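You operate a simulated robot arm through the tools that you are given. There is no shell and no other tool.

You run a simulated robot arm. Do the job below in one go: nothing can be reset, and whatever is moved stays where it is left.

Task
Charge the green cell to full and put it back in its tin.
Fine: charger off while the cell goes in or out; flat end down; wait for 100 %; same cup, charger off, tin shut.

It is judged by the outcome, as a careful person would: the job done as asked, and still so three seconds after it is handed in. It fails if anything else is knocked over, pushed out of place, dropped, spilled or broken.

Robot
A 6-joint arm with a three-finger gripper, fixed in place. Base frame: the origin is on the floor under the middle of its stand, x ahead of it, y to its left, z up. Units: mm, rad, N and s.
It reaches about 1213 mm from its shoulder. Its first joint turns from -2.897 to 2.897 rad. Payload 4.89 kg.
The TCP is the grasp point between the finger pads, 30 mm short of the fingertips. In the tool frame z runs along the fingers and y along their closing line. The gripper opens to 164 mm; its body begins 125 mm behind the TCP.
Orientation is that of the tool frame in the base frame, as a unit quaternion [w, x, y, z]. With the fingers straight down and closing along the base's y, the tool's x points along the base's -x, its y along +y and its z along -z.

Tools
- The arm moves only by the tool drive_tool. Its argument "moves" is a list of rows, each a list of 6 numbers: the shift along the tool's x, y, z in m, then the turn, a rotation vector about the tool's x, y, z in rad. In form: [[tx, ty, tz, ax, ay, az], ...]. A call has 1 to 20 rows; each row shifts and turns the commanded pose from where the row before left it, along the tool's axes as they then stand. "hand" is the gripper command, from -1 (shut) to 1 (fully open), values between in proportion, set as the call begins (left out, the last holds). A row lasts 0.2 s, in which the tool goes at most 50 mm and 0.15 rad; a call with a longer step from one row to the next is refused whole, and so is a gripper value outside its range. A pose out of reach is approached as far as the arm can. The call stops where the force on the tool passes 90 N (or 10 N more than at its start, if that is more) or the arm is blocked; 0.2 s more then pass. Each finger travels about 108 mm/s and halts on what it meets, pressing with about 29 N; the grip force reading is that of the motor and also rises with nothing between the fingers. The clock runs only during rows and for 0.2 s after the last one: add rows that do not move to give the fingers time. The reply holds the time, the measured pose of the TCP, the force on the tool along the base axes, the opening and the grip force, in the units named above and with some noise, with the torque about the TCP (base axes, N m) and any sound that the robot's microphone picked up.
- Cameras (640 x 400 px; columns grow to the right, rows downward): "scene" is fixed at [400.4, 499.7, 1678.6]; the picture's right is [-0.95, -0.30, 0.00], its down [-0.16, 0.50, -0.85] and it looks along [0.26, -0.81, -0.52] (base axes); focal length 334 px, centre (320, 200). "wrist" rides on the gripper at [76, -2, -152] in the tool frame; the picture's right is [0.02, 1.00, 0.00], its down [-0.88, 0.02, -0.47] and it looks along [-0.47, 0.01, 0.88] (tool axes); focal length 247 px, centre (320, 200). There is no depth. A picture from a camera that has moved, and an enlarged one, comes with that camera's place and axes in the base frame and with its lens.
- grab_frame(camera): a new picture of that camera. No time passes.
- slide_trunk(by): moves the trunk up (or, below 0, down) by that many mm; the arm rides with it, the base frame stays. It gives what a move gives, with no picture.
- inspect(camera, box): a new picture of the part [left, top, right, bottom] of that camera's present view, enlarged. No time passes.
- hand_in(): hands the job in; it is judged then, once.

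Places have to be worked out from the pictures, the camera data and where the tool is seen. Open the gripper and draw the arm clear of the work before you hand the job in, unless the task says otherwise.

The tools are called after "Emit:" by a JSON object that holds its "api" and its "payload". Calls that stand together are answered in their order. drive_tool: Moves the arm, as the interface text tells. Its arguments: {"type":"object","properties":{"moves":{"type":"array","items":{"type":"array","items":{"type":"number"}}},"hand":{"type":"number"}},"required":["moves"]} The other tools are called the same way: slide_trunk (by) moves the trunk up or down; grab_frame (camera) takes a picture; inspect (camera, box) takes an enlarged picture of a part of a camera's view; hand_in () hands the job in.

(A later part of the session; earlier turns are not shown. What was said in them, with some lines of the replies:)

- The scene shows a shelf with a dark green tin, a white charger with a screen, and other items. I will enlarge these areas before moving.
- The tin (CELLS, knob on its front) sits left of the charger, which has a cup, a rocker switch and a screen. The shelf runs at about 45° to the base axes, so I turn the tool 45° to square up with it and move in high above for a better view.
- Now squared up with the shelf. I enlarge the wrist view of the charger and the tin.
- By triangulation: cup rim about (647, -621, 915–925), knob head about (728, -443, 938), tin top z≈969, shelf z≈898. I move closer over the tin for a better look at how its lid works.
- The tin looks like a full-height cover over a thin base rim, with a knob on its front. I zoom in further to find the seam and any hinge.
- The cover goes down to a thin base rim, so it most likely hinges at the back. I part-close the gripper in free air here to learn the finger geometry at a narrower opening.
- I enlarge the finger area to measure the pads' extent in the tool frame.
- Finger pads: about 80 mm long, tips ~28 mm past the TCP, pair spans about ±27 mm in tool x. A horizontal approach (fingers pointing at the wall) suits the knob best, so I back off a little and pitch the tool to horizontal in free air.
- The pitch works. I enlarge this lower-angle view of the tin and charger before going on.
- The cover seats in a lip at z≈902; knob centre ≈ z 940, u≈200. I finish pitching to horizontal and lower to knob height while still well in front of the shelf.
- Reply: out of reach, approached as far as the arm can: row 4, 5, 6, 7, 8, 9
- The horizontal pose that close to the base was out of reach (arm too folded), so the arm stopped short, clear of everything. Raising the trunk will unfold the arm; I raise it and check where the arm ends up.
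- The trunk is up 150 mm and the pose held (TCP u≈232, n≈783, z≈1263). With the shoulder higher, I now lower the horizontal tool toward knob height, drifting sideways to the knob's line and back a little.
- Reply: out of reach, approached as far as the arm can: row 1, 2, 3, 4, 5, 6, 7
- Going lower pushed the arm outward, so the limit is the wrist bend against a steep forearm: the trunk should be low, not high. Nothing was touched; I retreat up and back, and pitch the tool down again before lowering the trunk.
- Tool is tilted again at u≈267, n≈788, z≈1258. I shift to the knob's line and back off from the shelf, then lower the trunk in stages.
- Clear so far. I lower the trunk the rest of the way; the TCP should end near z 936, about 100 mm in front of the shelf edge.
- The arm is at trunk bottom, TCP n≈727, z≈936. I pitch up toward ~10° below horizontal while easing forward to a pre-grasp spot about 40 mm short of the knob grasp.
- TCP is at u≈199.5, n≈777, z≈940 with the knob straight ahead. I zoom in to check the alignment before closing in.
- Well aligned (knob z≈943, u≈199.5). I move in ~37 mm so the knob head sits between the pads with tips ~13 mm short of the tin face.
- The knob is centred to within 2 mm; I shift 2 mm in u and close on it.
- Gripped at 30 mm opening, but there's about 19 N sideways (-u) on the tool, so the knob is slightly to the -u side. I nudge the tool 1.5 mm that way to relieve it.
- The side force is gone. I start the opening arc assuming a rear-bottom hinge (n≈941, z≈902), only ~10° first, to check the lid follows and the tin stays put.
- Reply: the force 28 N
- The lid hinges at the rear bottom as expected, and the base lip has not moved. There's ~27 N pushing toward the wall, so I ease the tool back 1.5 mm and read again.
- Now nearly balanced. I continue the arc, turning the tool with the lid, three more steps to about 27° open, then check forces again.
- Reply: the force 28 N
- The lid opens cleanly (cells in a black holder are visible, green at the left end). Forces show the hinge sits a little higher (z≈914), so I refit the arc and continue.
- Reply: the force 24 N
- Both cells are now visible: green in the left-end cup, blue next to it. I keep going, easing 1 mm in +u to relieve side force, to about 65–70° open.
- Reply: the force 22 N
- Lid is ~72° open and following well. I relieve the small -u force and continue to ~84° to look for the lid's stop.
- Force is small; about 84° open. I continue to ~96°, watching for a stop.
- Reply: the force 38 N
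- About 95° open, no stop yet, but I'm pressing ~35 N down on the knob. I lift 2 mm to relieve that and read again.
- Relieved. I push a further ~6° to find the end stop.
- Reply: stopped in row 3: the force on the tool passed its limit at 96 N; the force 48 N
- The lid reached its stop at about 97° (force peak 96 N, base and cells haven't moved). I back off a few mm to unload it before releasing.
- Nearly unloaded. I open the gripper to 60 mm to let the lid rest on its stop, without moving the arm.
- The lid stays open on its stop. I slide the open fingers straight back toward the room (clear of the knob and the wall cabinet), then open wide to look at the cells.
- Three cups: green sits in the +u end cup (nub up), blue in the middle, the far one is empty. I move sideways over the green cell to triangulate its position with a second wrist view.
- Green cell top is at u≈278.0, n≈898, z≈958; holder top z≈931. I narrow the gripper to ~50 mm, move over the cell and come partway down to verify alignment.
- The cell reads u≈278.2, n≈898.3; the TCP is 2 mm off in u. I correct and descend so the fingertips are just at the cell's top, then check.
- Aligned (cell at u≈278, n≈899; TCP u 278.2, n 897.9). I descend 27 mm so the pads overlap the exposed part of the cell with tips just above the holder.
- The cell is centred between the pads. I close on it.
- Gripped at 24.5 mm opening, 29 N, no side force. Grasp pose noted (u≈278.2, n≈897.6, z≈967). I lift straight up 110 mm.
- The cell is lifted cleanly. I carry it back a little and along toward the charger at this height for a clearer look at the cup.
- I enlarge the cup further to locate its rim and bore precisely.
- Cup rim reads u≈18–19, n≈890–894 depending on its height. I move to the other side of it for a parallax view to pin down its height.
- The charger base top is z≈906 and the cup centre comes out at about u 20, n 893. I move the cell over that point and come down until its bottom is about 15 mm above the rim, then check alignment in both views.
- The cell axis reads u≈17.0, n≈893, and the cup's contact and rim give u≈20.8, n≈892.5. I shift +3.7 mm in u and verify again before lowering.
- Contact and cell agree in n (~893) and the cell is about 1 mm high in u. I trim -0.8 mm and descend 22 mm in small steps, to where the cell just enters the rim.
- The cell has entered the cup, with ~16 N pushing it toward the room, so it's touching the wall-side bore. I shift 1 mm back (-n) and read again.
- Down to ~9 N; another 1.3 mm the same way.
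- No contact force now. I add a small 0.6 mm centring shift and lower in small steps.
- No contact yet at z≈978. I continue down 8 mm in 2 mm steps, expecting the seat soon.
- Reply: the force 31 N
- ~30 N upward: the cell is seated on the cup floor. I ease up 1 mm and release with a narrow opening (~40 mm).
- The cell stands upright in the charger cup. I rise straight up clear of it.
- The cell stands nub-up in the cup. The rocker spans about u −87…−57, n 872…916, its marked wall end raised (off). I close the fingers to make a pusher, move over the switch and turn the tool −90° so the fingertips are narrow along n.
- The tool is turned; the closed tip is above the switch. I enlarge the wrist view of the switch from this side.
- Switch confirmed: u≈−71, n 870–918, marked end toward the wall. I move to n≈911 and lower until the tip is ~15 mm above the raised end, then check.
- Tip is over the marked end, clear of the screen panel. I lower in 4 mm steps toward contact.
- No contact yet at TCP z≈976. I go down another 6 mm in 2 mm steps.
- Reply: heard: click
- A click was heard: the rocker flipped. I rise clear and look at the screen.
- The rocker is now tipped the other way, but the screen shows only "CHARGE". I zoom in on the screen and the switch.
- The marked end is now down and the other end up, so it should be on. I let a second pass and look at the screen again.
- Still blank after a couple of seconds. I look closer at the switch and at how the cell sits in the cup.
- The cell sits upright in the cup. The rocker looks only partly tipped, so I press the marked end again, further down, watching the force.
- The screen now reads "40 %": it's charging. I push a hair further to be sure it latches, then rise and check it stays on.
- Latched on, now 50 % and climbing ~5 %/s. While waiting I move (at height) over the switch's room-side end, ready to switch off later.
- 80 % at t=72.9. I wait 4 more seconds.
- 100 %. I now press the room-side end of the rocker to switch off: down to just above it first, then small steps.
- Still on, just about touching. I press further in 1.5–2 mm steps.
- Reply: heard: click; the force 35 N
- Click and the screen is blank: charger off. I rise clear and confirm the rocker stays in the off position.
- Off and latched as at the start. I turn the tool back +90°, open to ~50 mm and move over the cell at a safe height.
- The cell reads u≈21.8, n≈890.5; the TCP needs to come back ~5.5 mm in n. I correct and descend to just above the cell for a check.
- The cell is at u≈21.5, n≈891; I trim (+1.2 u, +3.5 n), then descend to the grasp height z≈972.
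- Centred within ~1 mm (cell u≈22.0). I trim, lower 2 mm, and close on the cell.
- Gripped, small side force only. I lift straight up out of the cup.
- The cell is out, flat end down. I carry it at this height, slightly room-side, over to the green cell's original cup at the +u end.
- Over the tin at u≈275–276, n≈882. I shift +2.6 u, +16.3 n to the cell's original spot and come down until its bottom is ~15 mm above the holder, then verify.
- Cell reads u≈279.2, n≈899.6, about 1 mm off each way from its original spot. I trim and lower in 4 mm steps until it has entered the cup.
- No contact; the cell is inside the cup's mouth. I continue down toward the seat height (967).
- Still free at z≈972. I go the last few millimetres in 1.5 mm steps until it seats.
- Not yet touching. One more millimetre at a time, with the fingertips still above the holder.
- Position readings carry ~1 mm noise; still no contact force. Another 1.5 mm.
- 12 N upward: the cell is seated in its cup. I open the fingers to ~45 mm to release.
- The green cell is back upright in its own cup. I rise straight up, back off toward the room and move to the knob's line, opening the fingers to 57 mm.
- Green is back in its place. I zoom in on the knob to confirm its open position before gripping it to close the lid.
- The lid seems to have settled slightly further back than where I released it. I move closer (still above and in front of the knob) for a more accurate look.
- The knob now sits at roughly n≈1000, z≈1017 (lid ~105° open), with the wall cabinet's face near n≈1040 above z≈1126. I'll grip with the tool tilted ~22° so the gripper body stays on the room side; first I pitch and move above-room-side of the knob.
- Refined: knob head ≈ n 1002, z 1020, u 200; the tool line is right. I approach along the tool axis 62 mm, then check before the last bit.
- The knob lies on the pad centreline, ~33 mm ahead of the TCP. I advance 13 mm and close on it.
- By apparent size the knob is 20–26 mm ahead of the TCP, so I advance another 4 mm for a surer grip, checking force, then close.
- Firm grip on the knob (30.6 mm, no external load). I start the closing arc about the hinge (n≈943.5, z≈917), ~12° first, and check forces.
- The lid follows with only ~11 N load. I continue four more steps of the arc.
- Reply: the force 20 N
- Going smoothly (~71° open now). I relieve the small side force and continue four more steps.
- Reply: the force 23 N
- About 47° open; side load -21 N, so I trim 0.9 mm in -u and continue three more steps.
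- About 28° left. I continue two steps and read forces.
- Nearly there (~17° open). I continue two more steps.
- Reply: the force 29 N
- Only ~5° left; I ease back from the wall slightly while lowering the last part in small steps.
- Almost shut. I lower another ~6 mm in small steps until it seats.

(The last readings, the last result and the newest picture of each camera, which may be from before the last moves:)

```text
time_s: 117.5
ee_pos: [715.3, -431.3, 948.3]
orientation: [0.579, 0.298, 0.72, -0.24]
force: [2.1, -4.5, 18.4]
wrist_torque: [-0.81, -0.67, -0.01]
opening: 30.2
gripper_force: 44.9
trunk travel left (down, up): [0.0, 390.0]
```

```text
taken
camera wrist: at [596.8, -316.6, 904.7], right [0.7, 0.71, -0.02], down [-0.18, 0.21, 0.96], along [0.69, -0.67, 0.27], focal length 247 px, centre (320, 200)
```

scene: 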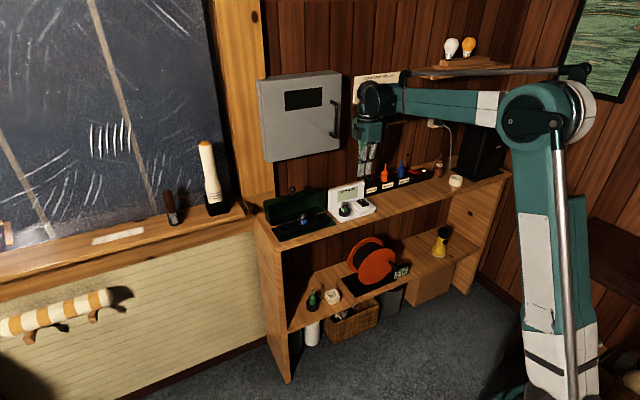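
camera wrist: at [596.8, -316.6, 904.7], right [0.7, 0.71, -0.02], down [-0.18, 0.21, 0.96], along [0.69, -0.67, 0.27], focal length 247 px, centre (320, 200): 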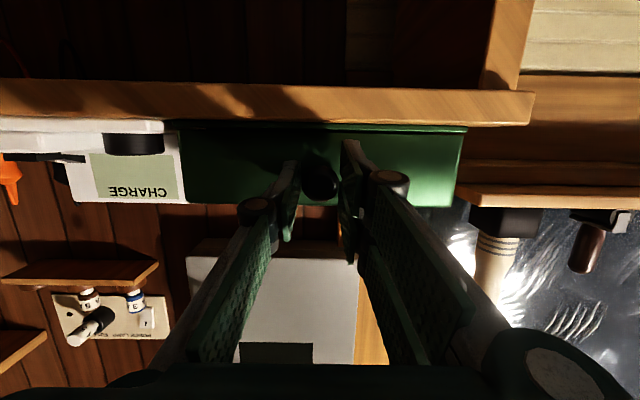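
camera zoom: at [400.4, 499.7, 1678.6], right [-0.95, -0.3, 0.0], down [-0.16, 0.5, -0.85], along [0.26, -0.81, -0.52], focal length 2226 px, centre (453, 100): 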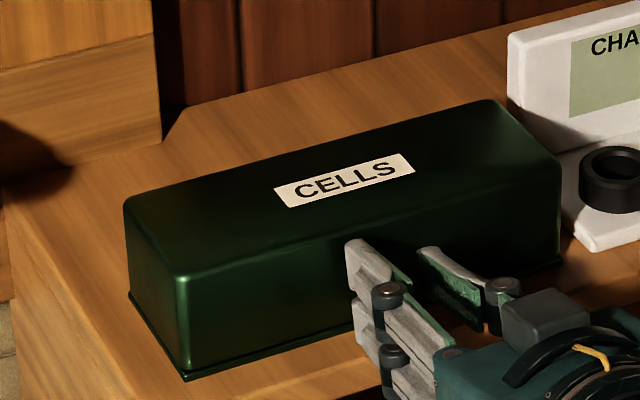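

It looks shut. I press 1.5 mm more to confirm it's seated by the force.

Emit:
{"api": "drive_tool", "payload": {"moves": [[0.0008, 0, 0, 0, -0.004, 0], [0.0007, 0, 0, 0, -0.004, 0], [0, 0, 0, 0, 0, 0]]}}

Emit:
{"api": "inspect", "payload": {"camera": "wrist", "box": [160, 100, 500, 220]}}

Emit:
{"api": "inspect", "payload": {"camera": "scene", "box": [270, 205, 318, 241]}}

```text
time_s: 118.3
ee_pos: [715.3, -431.8, 947.1]
orientation: [0.582, 0.297, 0.718, -0.24]
force: [17.9, -15.1, 41.7]
wrist_torque: [-0.72, -0.88, -0.01]
opening: 30.2
gripper_force: 45.3
trunk travel left (down, up): [0.0, 390.0]
```

```text
1.88 times, centred on (330, 160) of wrist
camera zoom: at [596.8, -316.6, 902.2], right [0.7, 0.71, -0.02], down [-0.19, 0.21, 0.96], along [0.69, -0.67, 0.28], focal length 465 px, centre (301, 275)
```

zoom: 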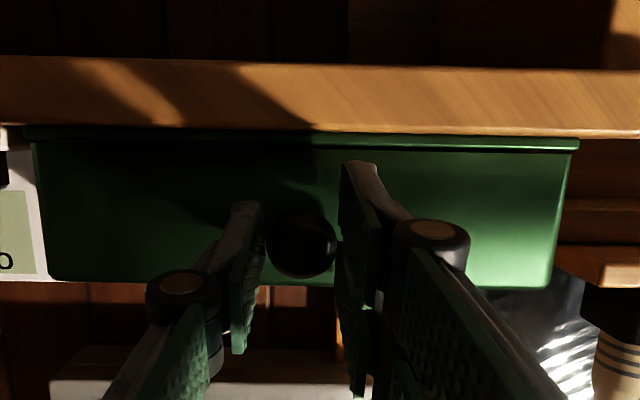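

```text
11.11 times, centred on (294, 223) of scene
camera zoom: at [400.4, 499.7, 1678.6], right [-0.95, -0.3, 0.0], down [-0.16, 0.5, -0.85], along [0.26, -0.81, -0.52], focal length 3709 px, centre (609, -56)
```

zoom: 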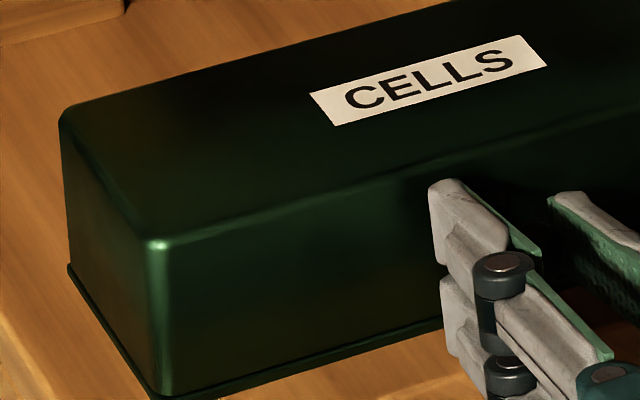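

41 N: firmly seated and shut. I relieve the load a bit and open the fingers to release the knob.

Emit:
{"api": "drive_tool", "payload": {"moves": [[-0.001, 0, 0.0008, 0, 0, 0], [0, 0, 0, 0, 0, 0]]}}

Emit:
{"api": "drive_tool", "payload": {"moves": [[0, 0, 0, 0, 0, 0], [0, 0, 0, 0, 0, 0], [0, 0, 0, 0, 0, 0]], "hand": -0.27}}

Emit:
{"api": "inspect", "payload": {"camera": "wrist", "box": [160, 100, 500, 220]}}

Emit:
{"api": "inspect", "payload": {"camera": "scene", "box": [260, 185, 356, 245]}}

```text
time_s: 118.9
ee_pos: [714.1, -431.3, 946.8]
orientation: [0.581, 0.297, 0.718, -0.24]
force: [3.5, 2.7, 23.5]
wrist_torque: [0.68, 0.48, 0.33]
opening: 29.9
gripper_force: 44.7
trunk travel left (down, up): [0.0, 390.0]
```

```text
time_s: 119.7
ee_pos: [716.0, -432.1, 946.6]
orientation: [0.582, 0.297, 0.718, -0.241]
force: [-0.1, -0.4, -0.3]
wrist_torque: [0.03, -0.01, -0.01]
opening: 59.4
gripper_force: 0.1
trunk travel left (down, up): [0.0, 390.0]
```

```text
1.88 times, centred on (330, 160) of wrist
camera zoom: at [597.7, -317.3, 902.3], right [0.7, 0.71, -0.02], down [-0.18, 0.21, 0.96], along [0.69, -0.67, 0.28], focal length 465 px, centre (301, 275)
```

zoom: 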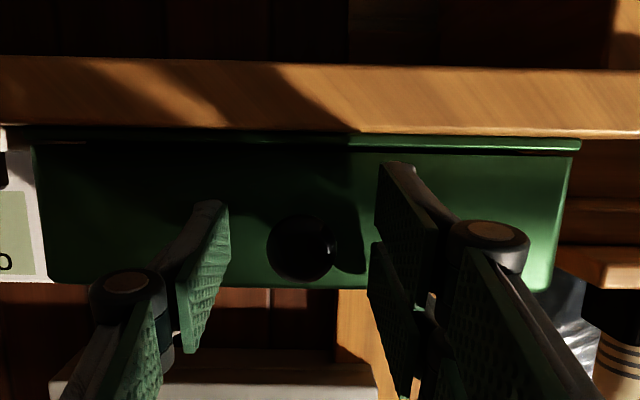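

```text
6.67 times, centred on (308, 215) of scene
camera zoom: at [400.4, 499.7, 1678.6], right [-0.95, -0.3, 0.0], down [-0.16, 0.5, -0.85], along [0.26, -0.81, -0.52], focal length 2226 px, centre (400, 100)
```

zoom: 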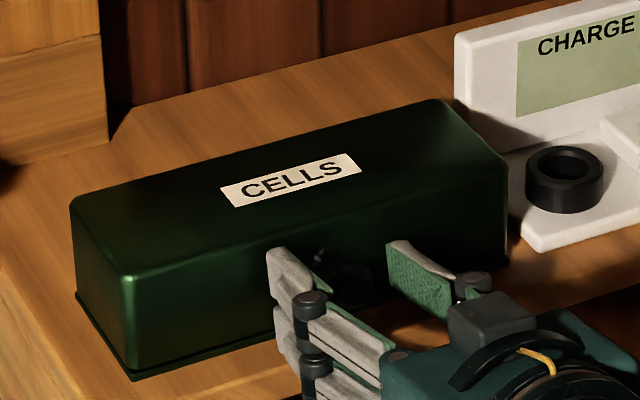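

Released with the lid shut. I withdraw straight back from the knob, then pitch down and back further away from the shelf.

Emit:
{"api": "drive_tool", "payload": {"moves": [[0.0038, 0, -0.0196, 0, 0, 0], [0.0038, 0, -0.0196, 0, 0, 0], [0, 0, 0, 0, 0.1428, 0], [0, 0, 0, 0, 0.1428, 0], [0.0135, 0, -0.0265, 0, 0, 0], [0, 0, 0, 0, 0.1428, 0], [0, 0, 0, 0, 0.1428, 0], [0, 0, 0, 0, 0, 0]]}}

Emit:
{"api": "grab_frame", "payload": {"camera": "wrist"}}

Emit:
{"api": "inspect", "payload": {"camera": "scene", "box": [255, 165, 415, 265]}}

```text
time_s: 121.5
ee_pos: [665.9, -384.7, 947.0]
orientation: [0.355, 0.352, 0.854, -0.146]
force: [0.1, -0.1, 0.9]
wrist_torque: [0.04, -0.02, -0.02]
opening: 59.8
gripper_force: 0.0
trunk travel left (down, up): [0.0, 390.0]
```

```text
taken
camera wrist: at [550.0, -270.4, 999.7], right [0.7, 0.72, -0.02], down [0.21, -0.19, 0.96], along [0.69, -0.67, -0.28], focal length 247 px, centre (320, 200)
```

wrist: 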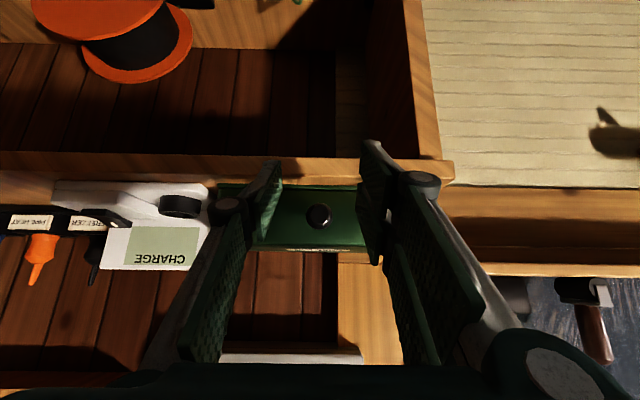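

```text
4.00 times, centred on (335, 215) of scene
camera zoom: at [400.4, 499.7, 1678.6], right [-0.95, -0.3, 0.0], down [-0.16, 0.5, -0.85], along [0.26, -0.81, -0.52], focal length 1335 px, centre (260, 140)
```

zoom: 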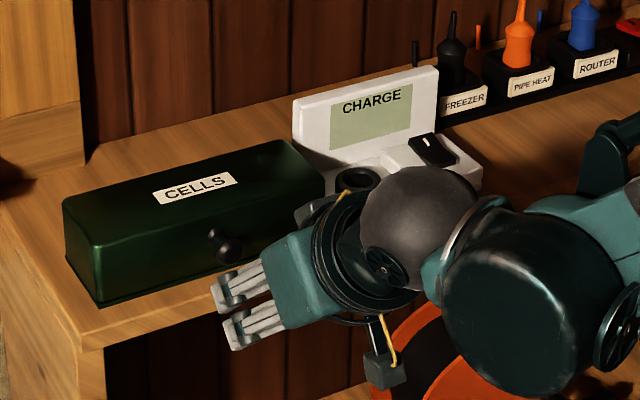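

Clear of the tin. I raise the arm up and back, open the gripper fully and take final pictures.

Emit:
{"api": "drive_tool", "payload": {"moves": [[-0.0213, 0, -0.0353, 0, 0, 0], [-0.0213, 0, -0.0353, 0, 0, 0], [-0.0213, 0, -0.0353, 0, 0, 0], [-0.0213, 0, -0.0353, 0, 0, 0], [-0.0213, -0.02, -0.0353, 0, 0, 0], [-0.0213, -0.02, -0.0353, 0, 0, 0], [0, 0, 0, 0, 0, 0]], "hand": 1}}

Emit:
{"api": "grab_frame", "payload": {"camera": "scene"}}

Emit:
{"api": "inspect", "payload": {"camera": "scene", "box": [255, 165, 415, 265]}}

Emit:
{"api": "grab_frame", "payload": {"camera": "wrist"}}

```text
time_s: 123.1
ee_pos: [599.7, -368.7, 1188.0]
orientation: [0.357, 0.352, 0.853, -0.148]
force: [0.4, -0.4, -0.9]
wrist_torque: [-0.01, 0.01, -0.04]
opening: 163.9
gripper_force: 0.0
trunk travel left (down, up): [0.0, 390.0]
```

```text
taken
```

scene: 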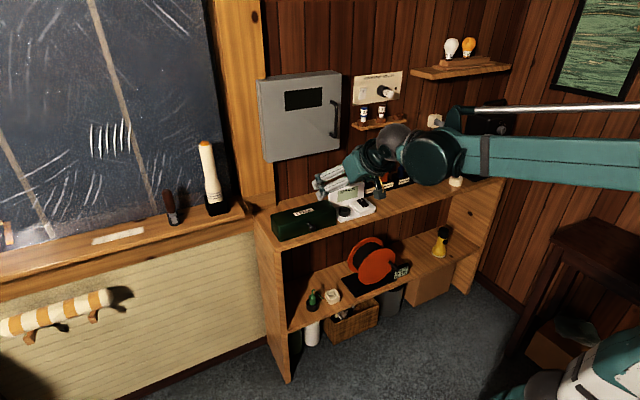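

```text
4.00 times, centred on (335, 215) of scene
camera zoom: at [400.4, 499.7, 1678.6], right [-0.95, -0.3, 0.0], down [-0.16, 0.5, -0.85], along [0.26, -0.81, -0.52], focal length 1335 px, centre (260, 140)
```

zoom: 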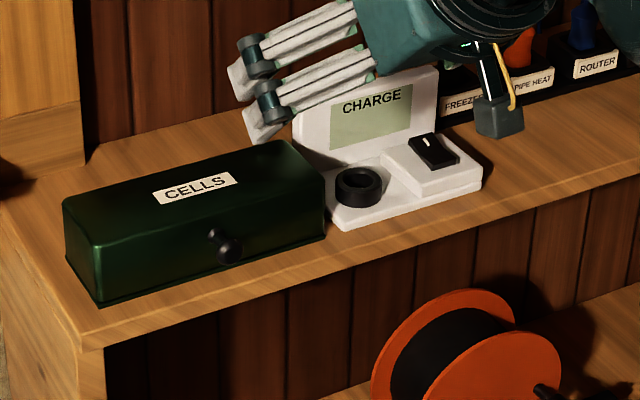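

```text
taken
camera wrist: at [484.3, -255.7, 1240.7], right [0.7, 0.72, -0.02], down [0.21, -0.19, 0.96], along [0.69, -0.67, -0.28], focal length 247 px, centre (320, 200)
```

wrist: 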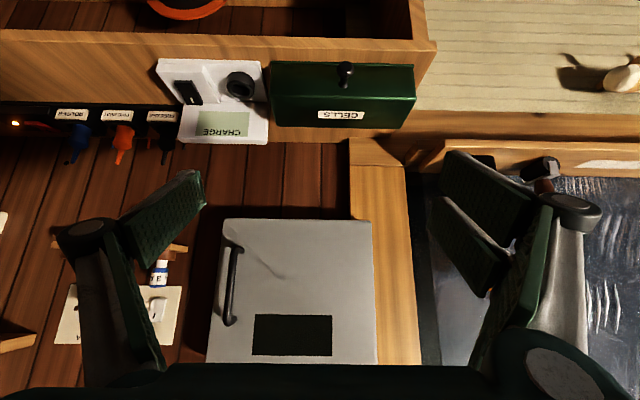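

Everything looks in place. I compare with the opening pictures using the same crop boxes to be sure the tin and charger haven't shifted and the lid is fully down.

Emit:
{"api": "inspect", "payload": {"camera": "scene", "box": [265, 175, 385, 250]}}

Emit:
{"api": "inspect", "payload": {"camera": "scene", "box": [268, 196, 344, 244]}}

Emit:
{"api": "inspect", "payload": {"camera": "scene", "box": [280, 230, 480, 355]}}

```text
5.33 times, centred on (325, 212) of scene
camera zoom: at [400.4, 499.7, 1678.6], right [-0.95, -0.3, 0.0], down [-0.16, 0.5, -0.85], along [0.26, -0.81, -0.52], focal length 1780 px, centre (293, 133)
```

zoom: 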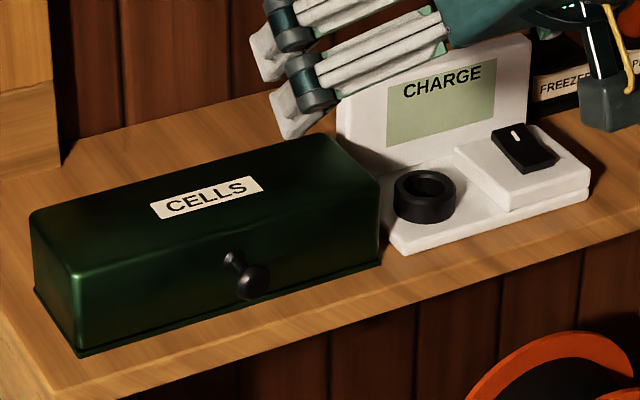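

```text
8.33 times, centred on (306, 220) of scene
camera zoom: at [400.4, 499.7, 1678.6], right [-0.95, -0.3, 0.0], down [-0.16, 0.5, -0.85], along [0.26, -0.81, -0.52], focal length 2782 px, centre (437, 33)
```

zoom: 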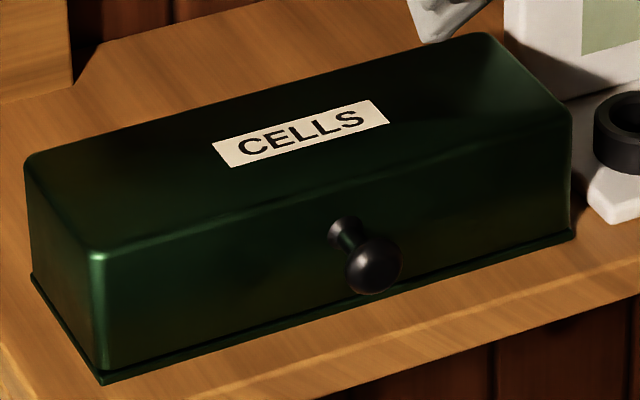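

```text
3.20 times, centred on (380, 292) of scene
camera zoom: at [400.4, 499.7, 1678.6], right [-0.95, -0.3, 0.0], down [-0.16, 0.5, -0.85], along [0.26, -0.81, -0.52], focal length 1068 px, centre (128, -96)
```

zoom: 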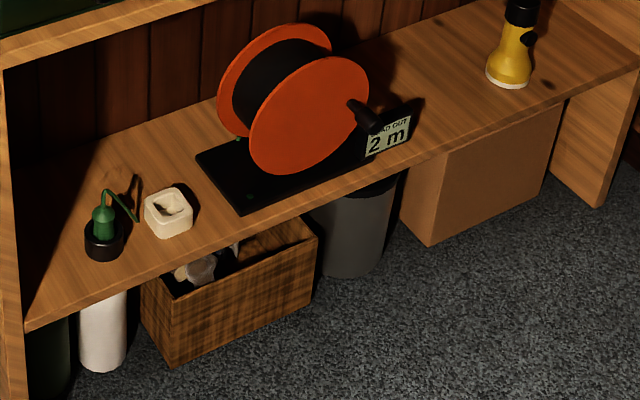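

The pictures match the opening views: tin shut and unmoved, charger empty, off and in place, everything else undisturbed. The green cell reached 100 % and is back in its own cup, flat end down, and the arm is clear with the gripper open. I hand the job in.

Emit:
{"api": "hand_in", "payload": {}}

```text
The job is handed in.
```

The green cell is charged to 100 % and back in its original cup in the tin, flat end down. The charger is off and the tin is shut. The job has been handed in; I don't have the verdict.

- **Charging:** the charger stayed off while the cell went in and came out. My first press on the switch clicked but didn't start it. A second press did: the screen went from 40 % to 100 % in about ten seconds, and I then switched it off.
- **Lid:** while opening the tin I pushed the lid against its stop hard enough to trip the 90 N limit (96 N). I backed off straight away, and the tin and cells had not moved.
- **Surroundings:** the final pictures of the tin, charger and lower shelf match the opening ones, and nothing was knocked over or moved. The arm is clear with the gripper open.
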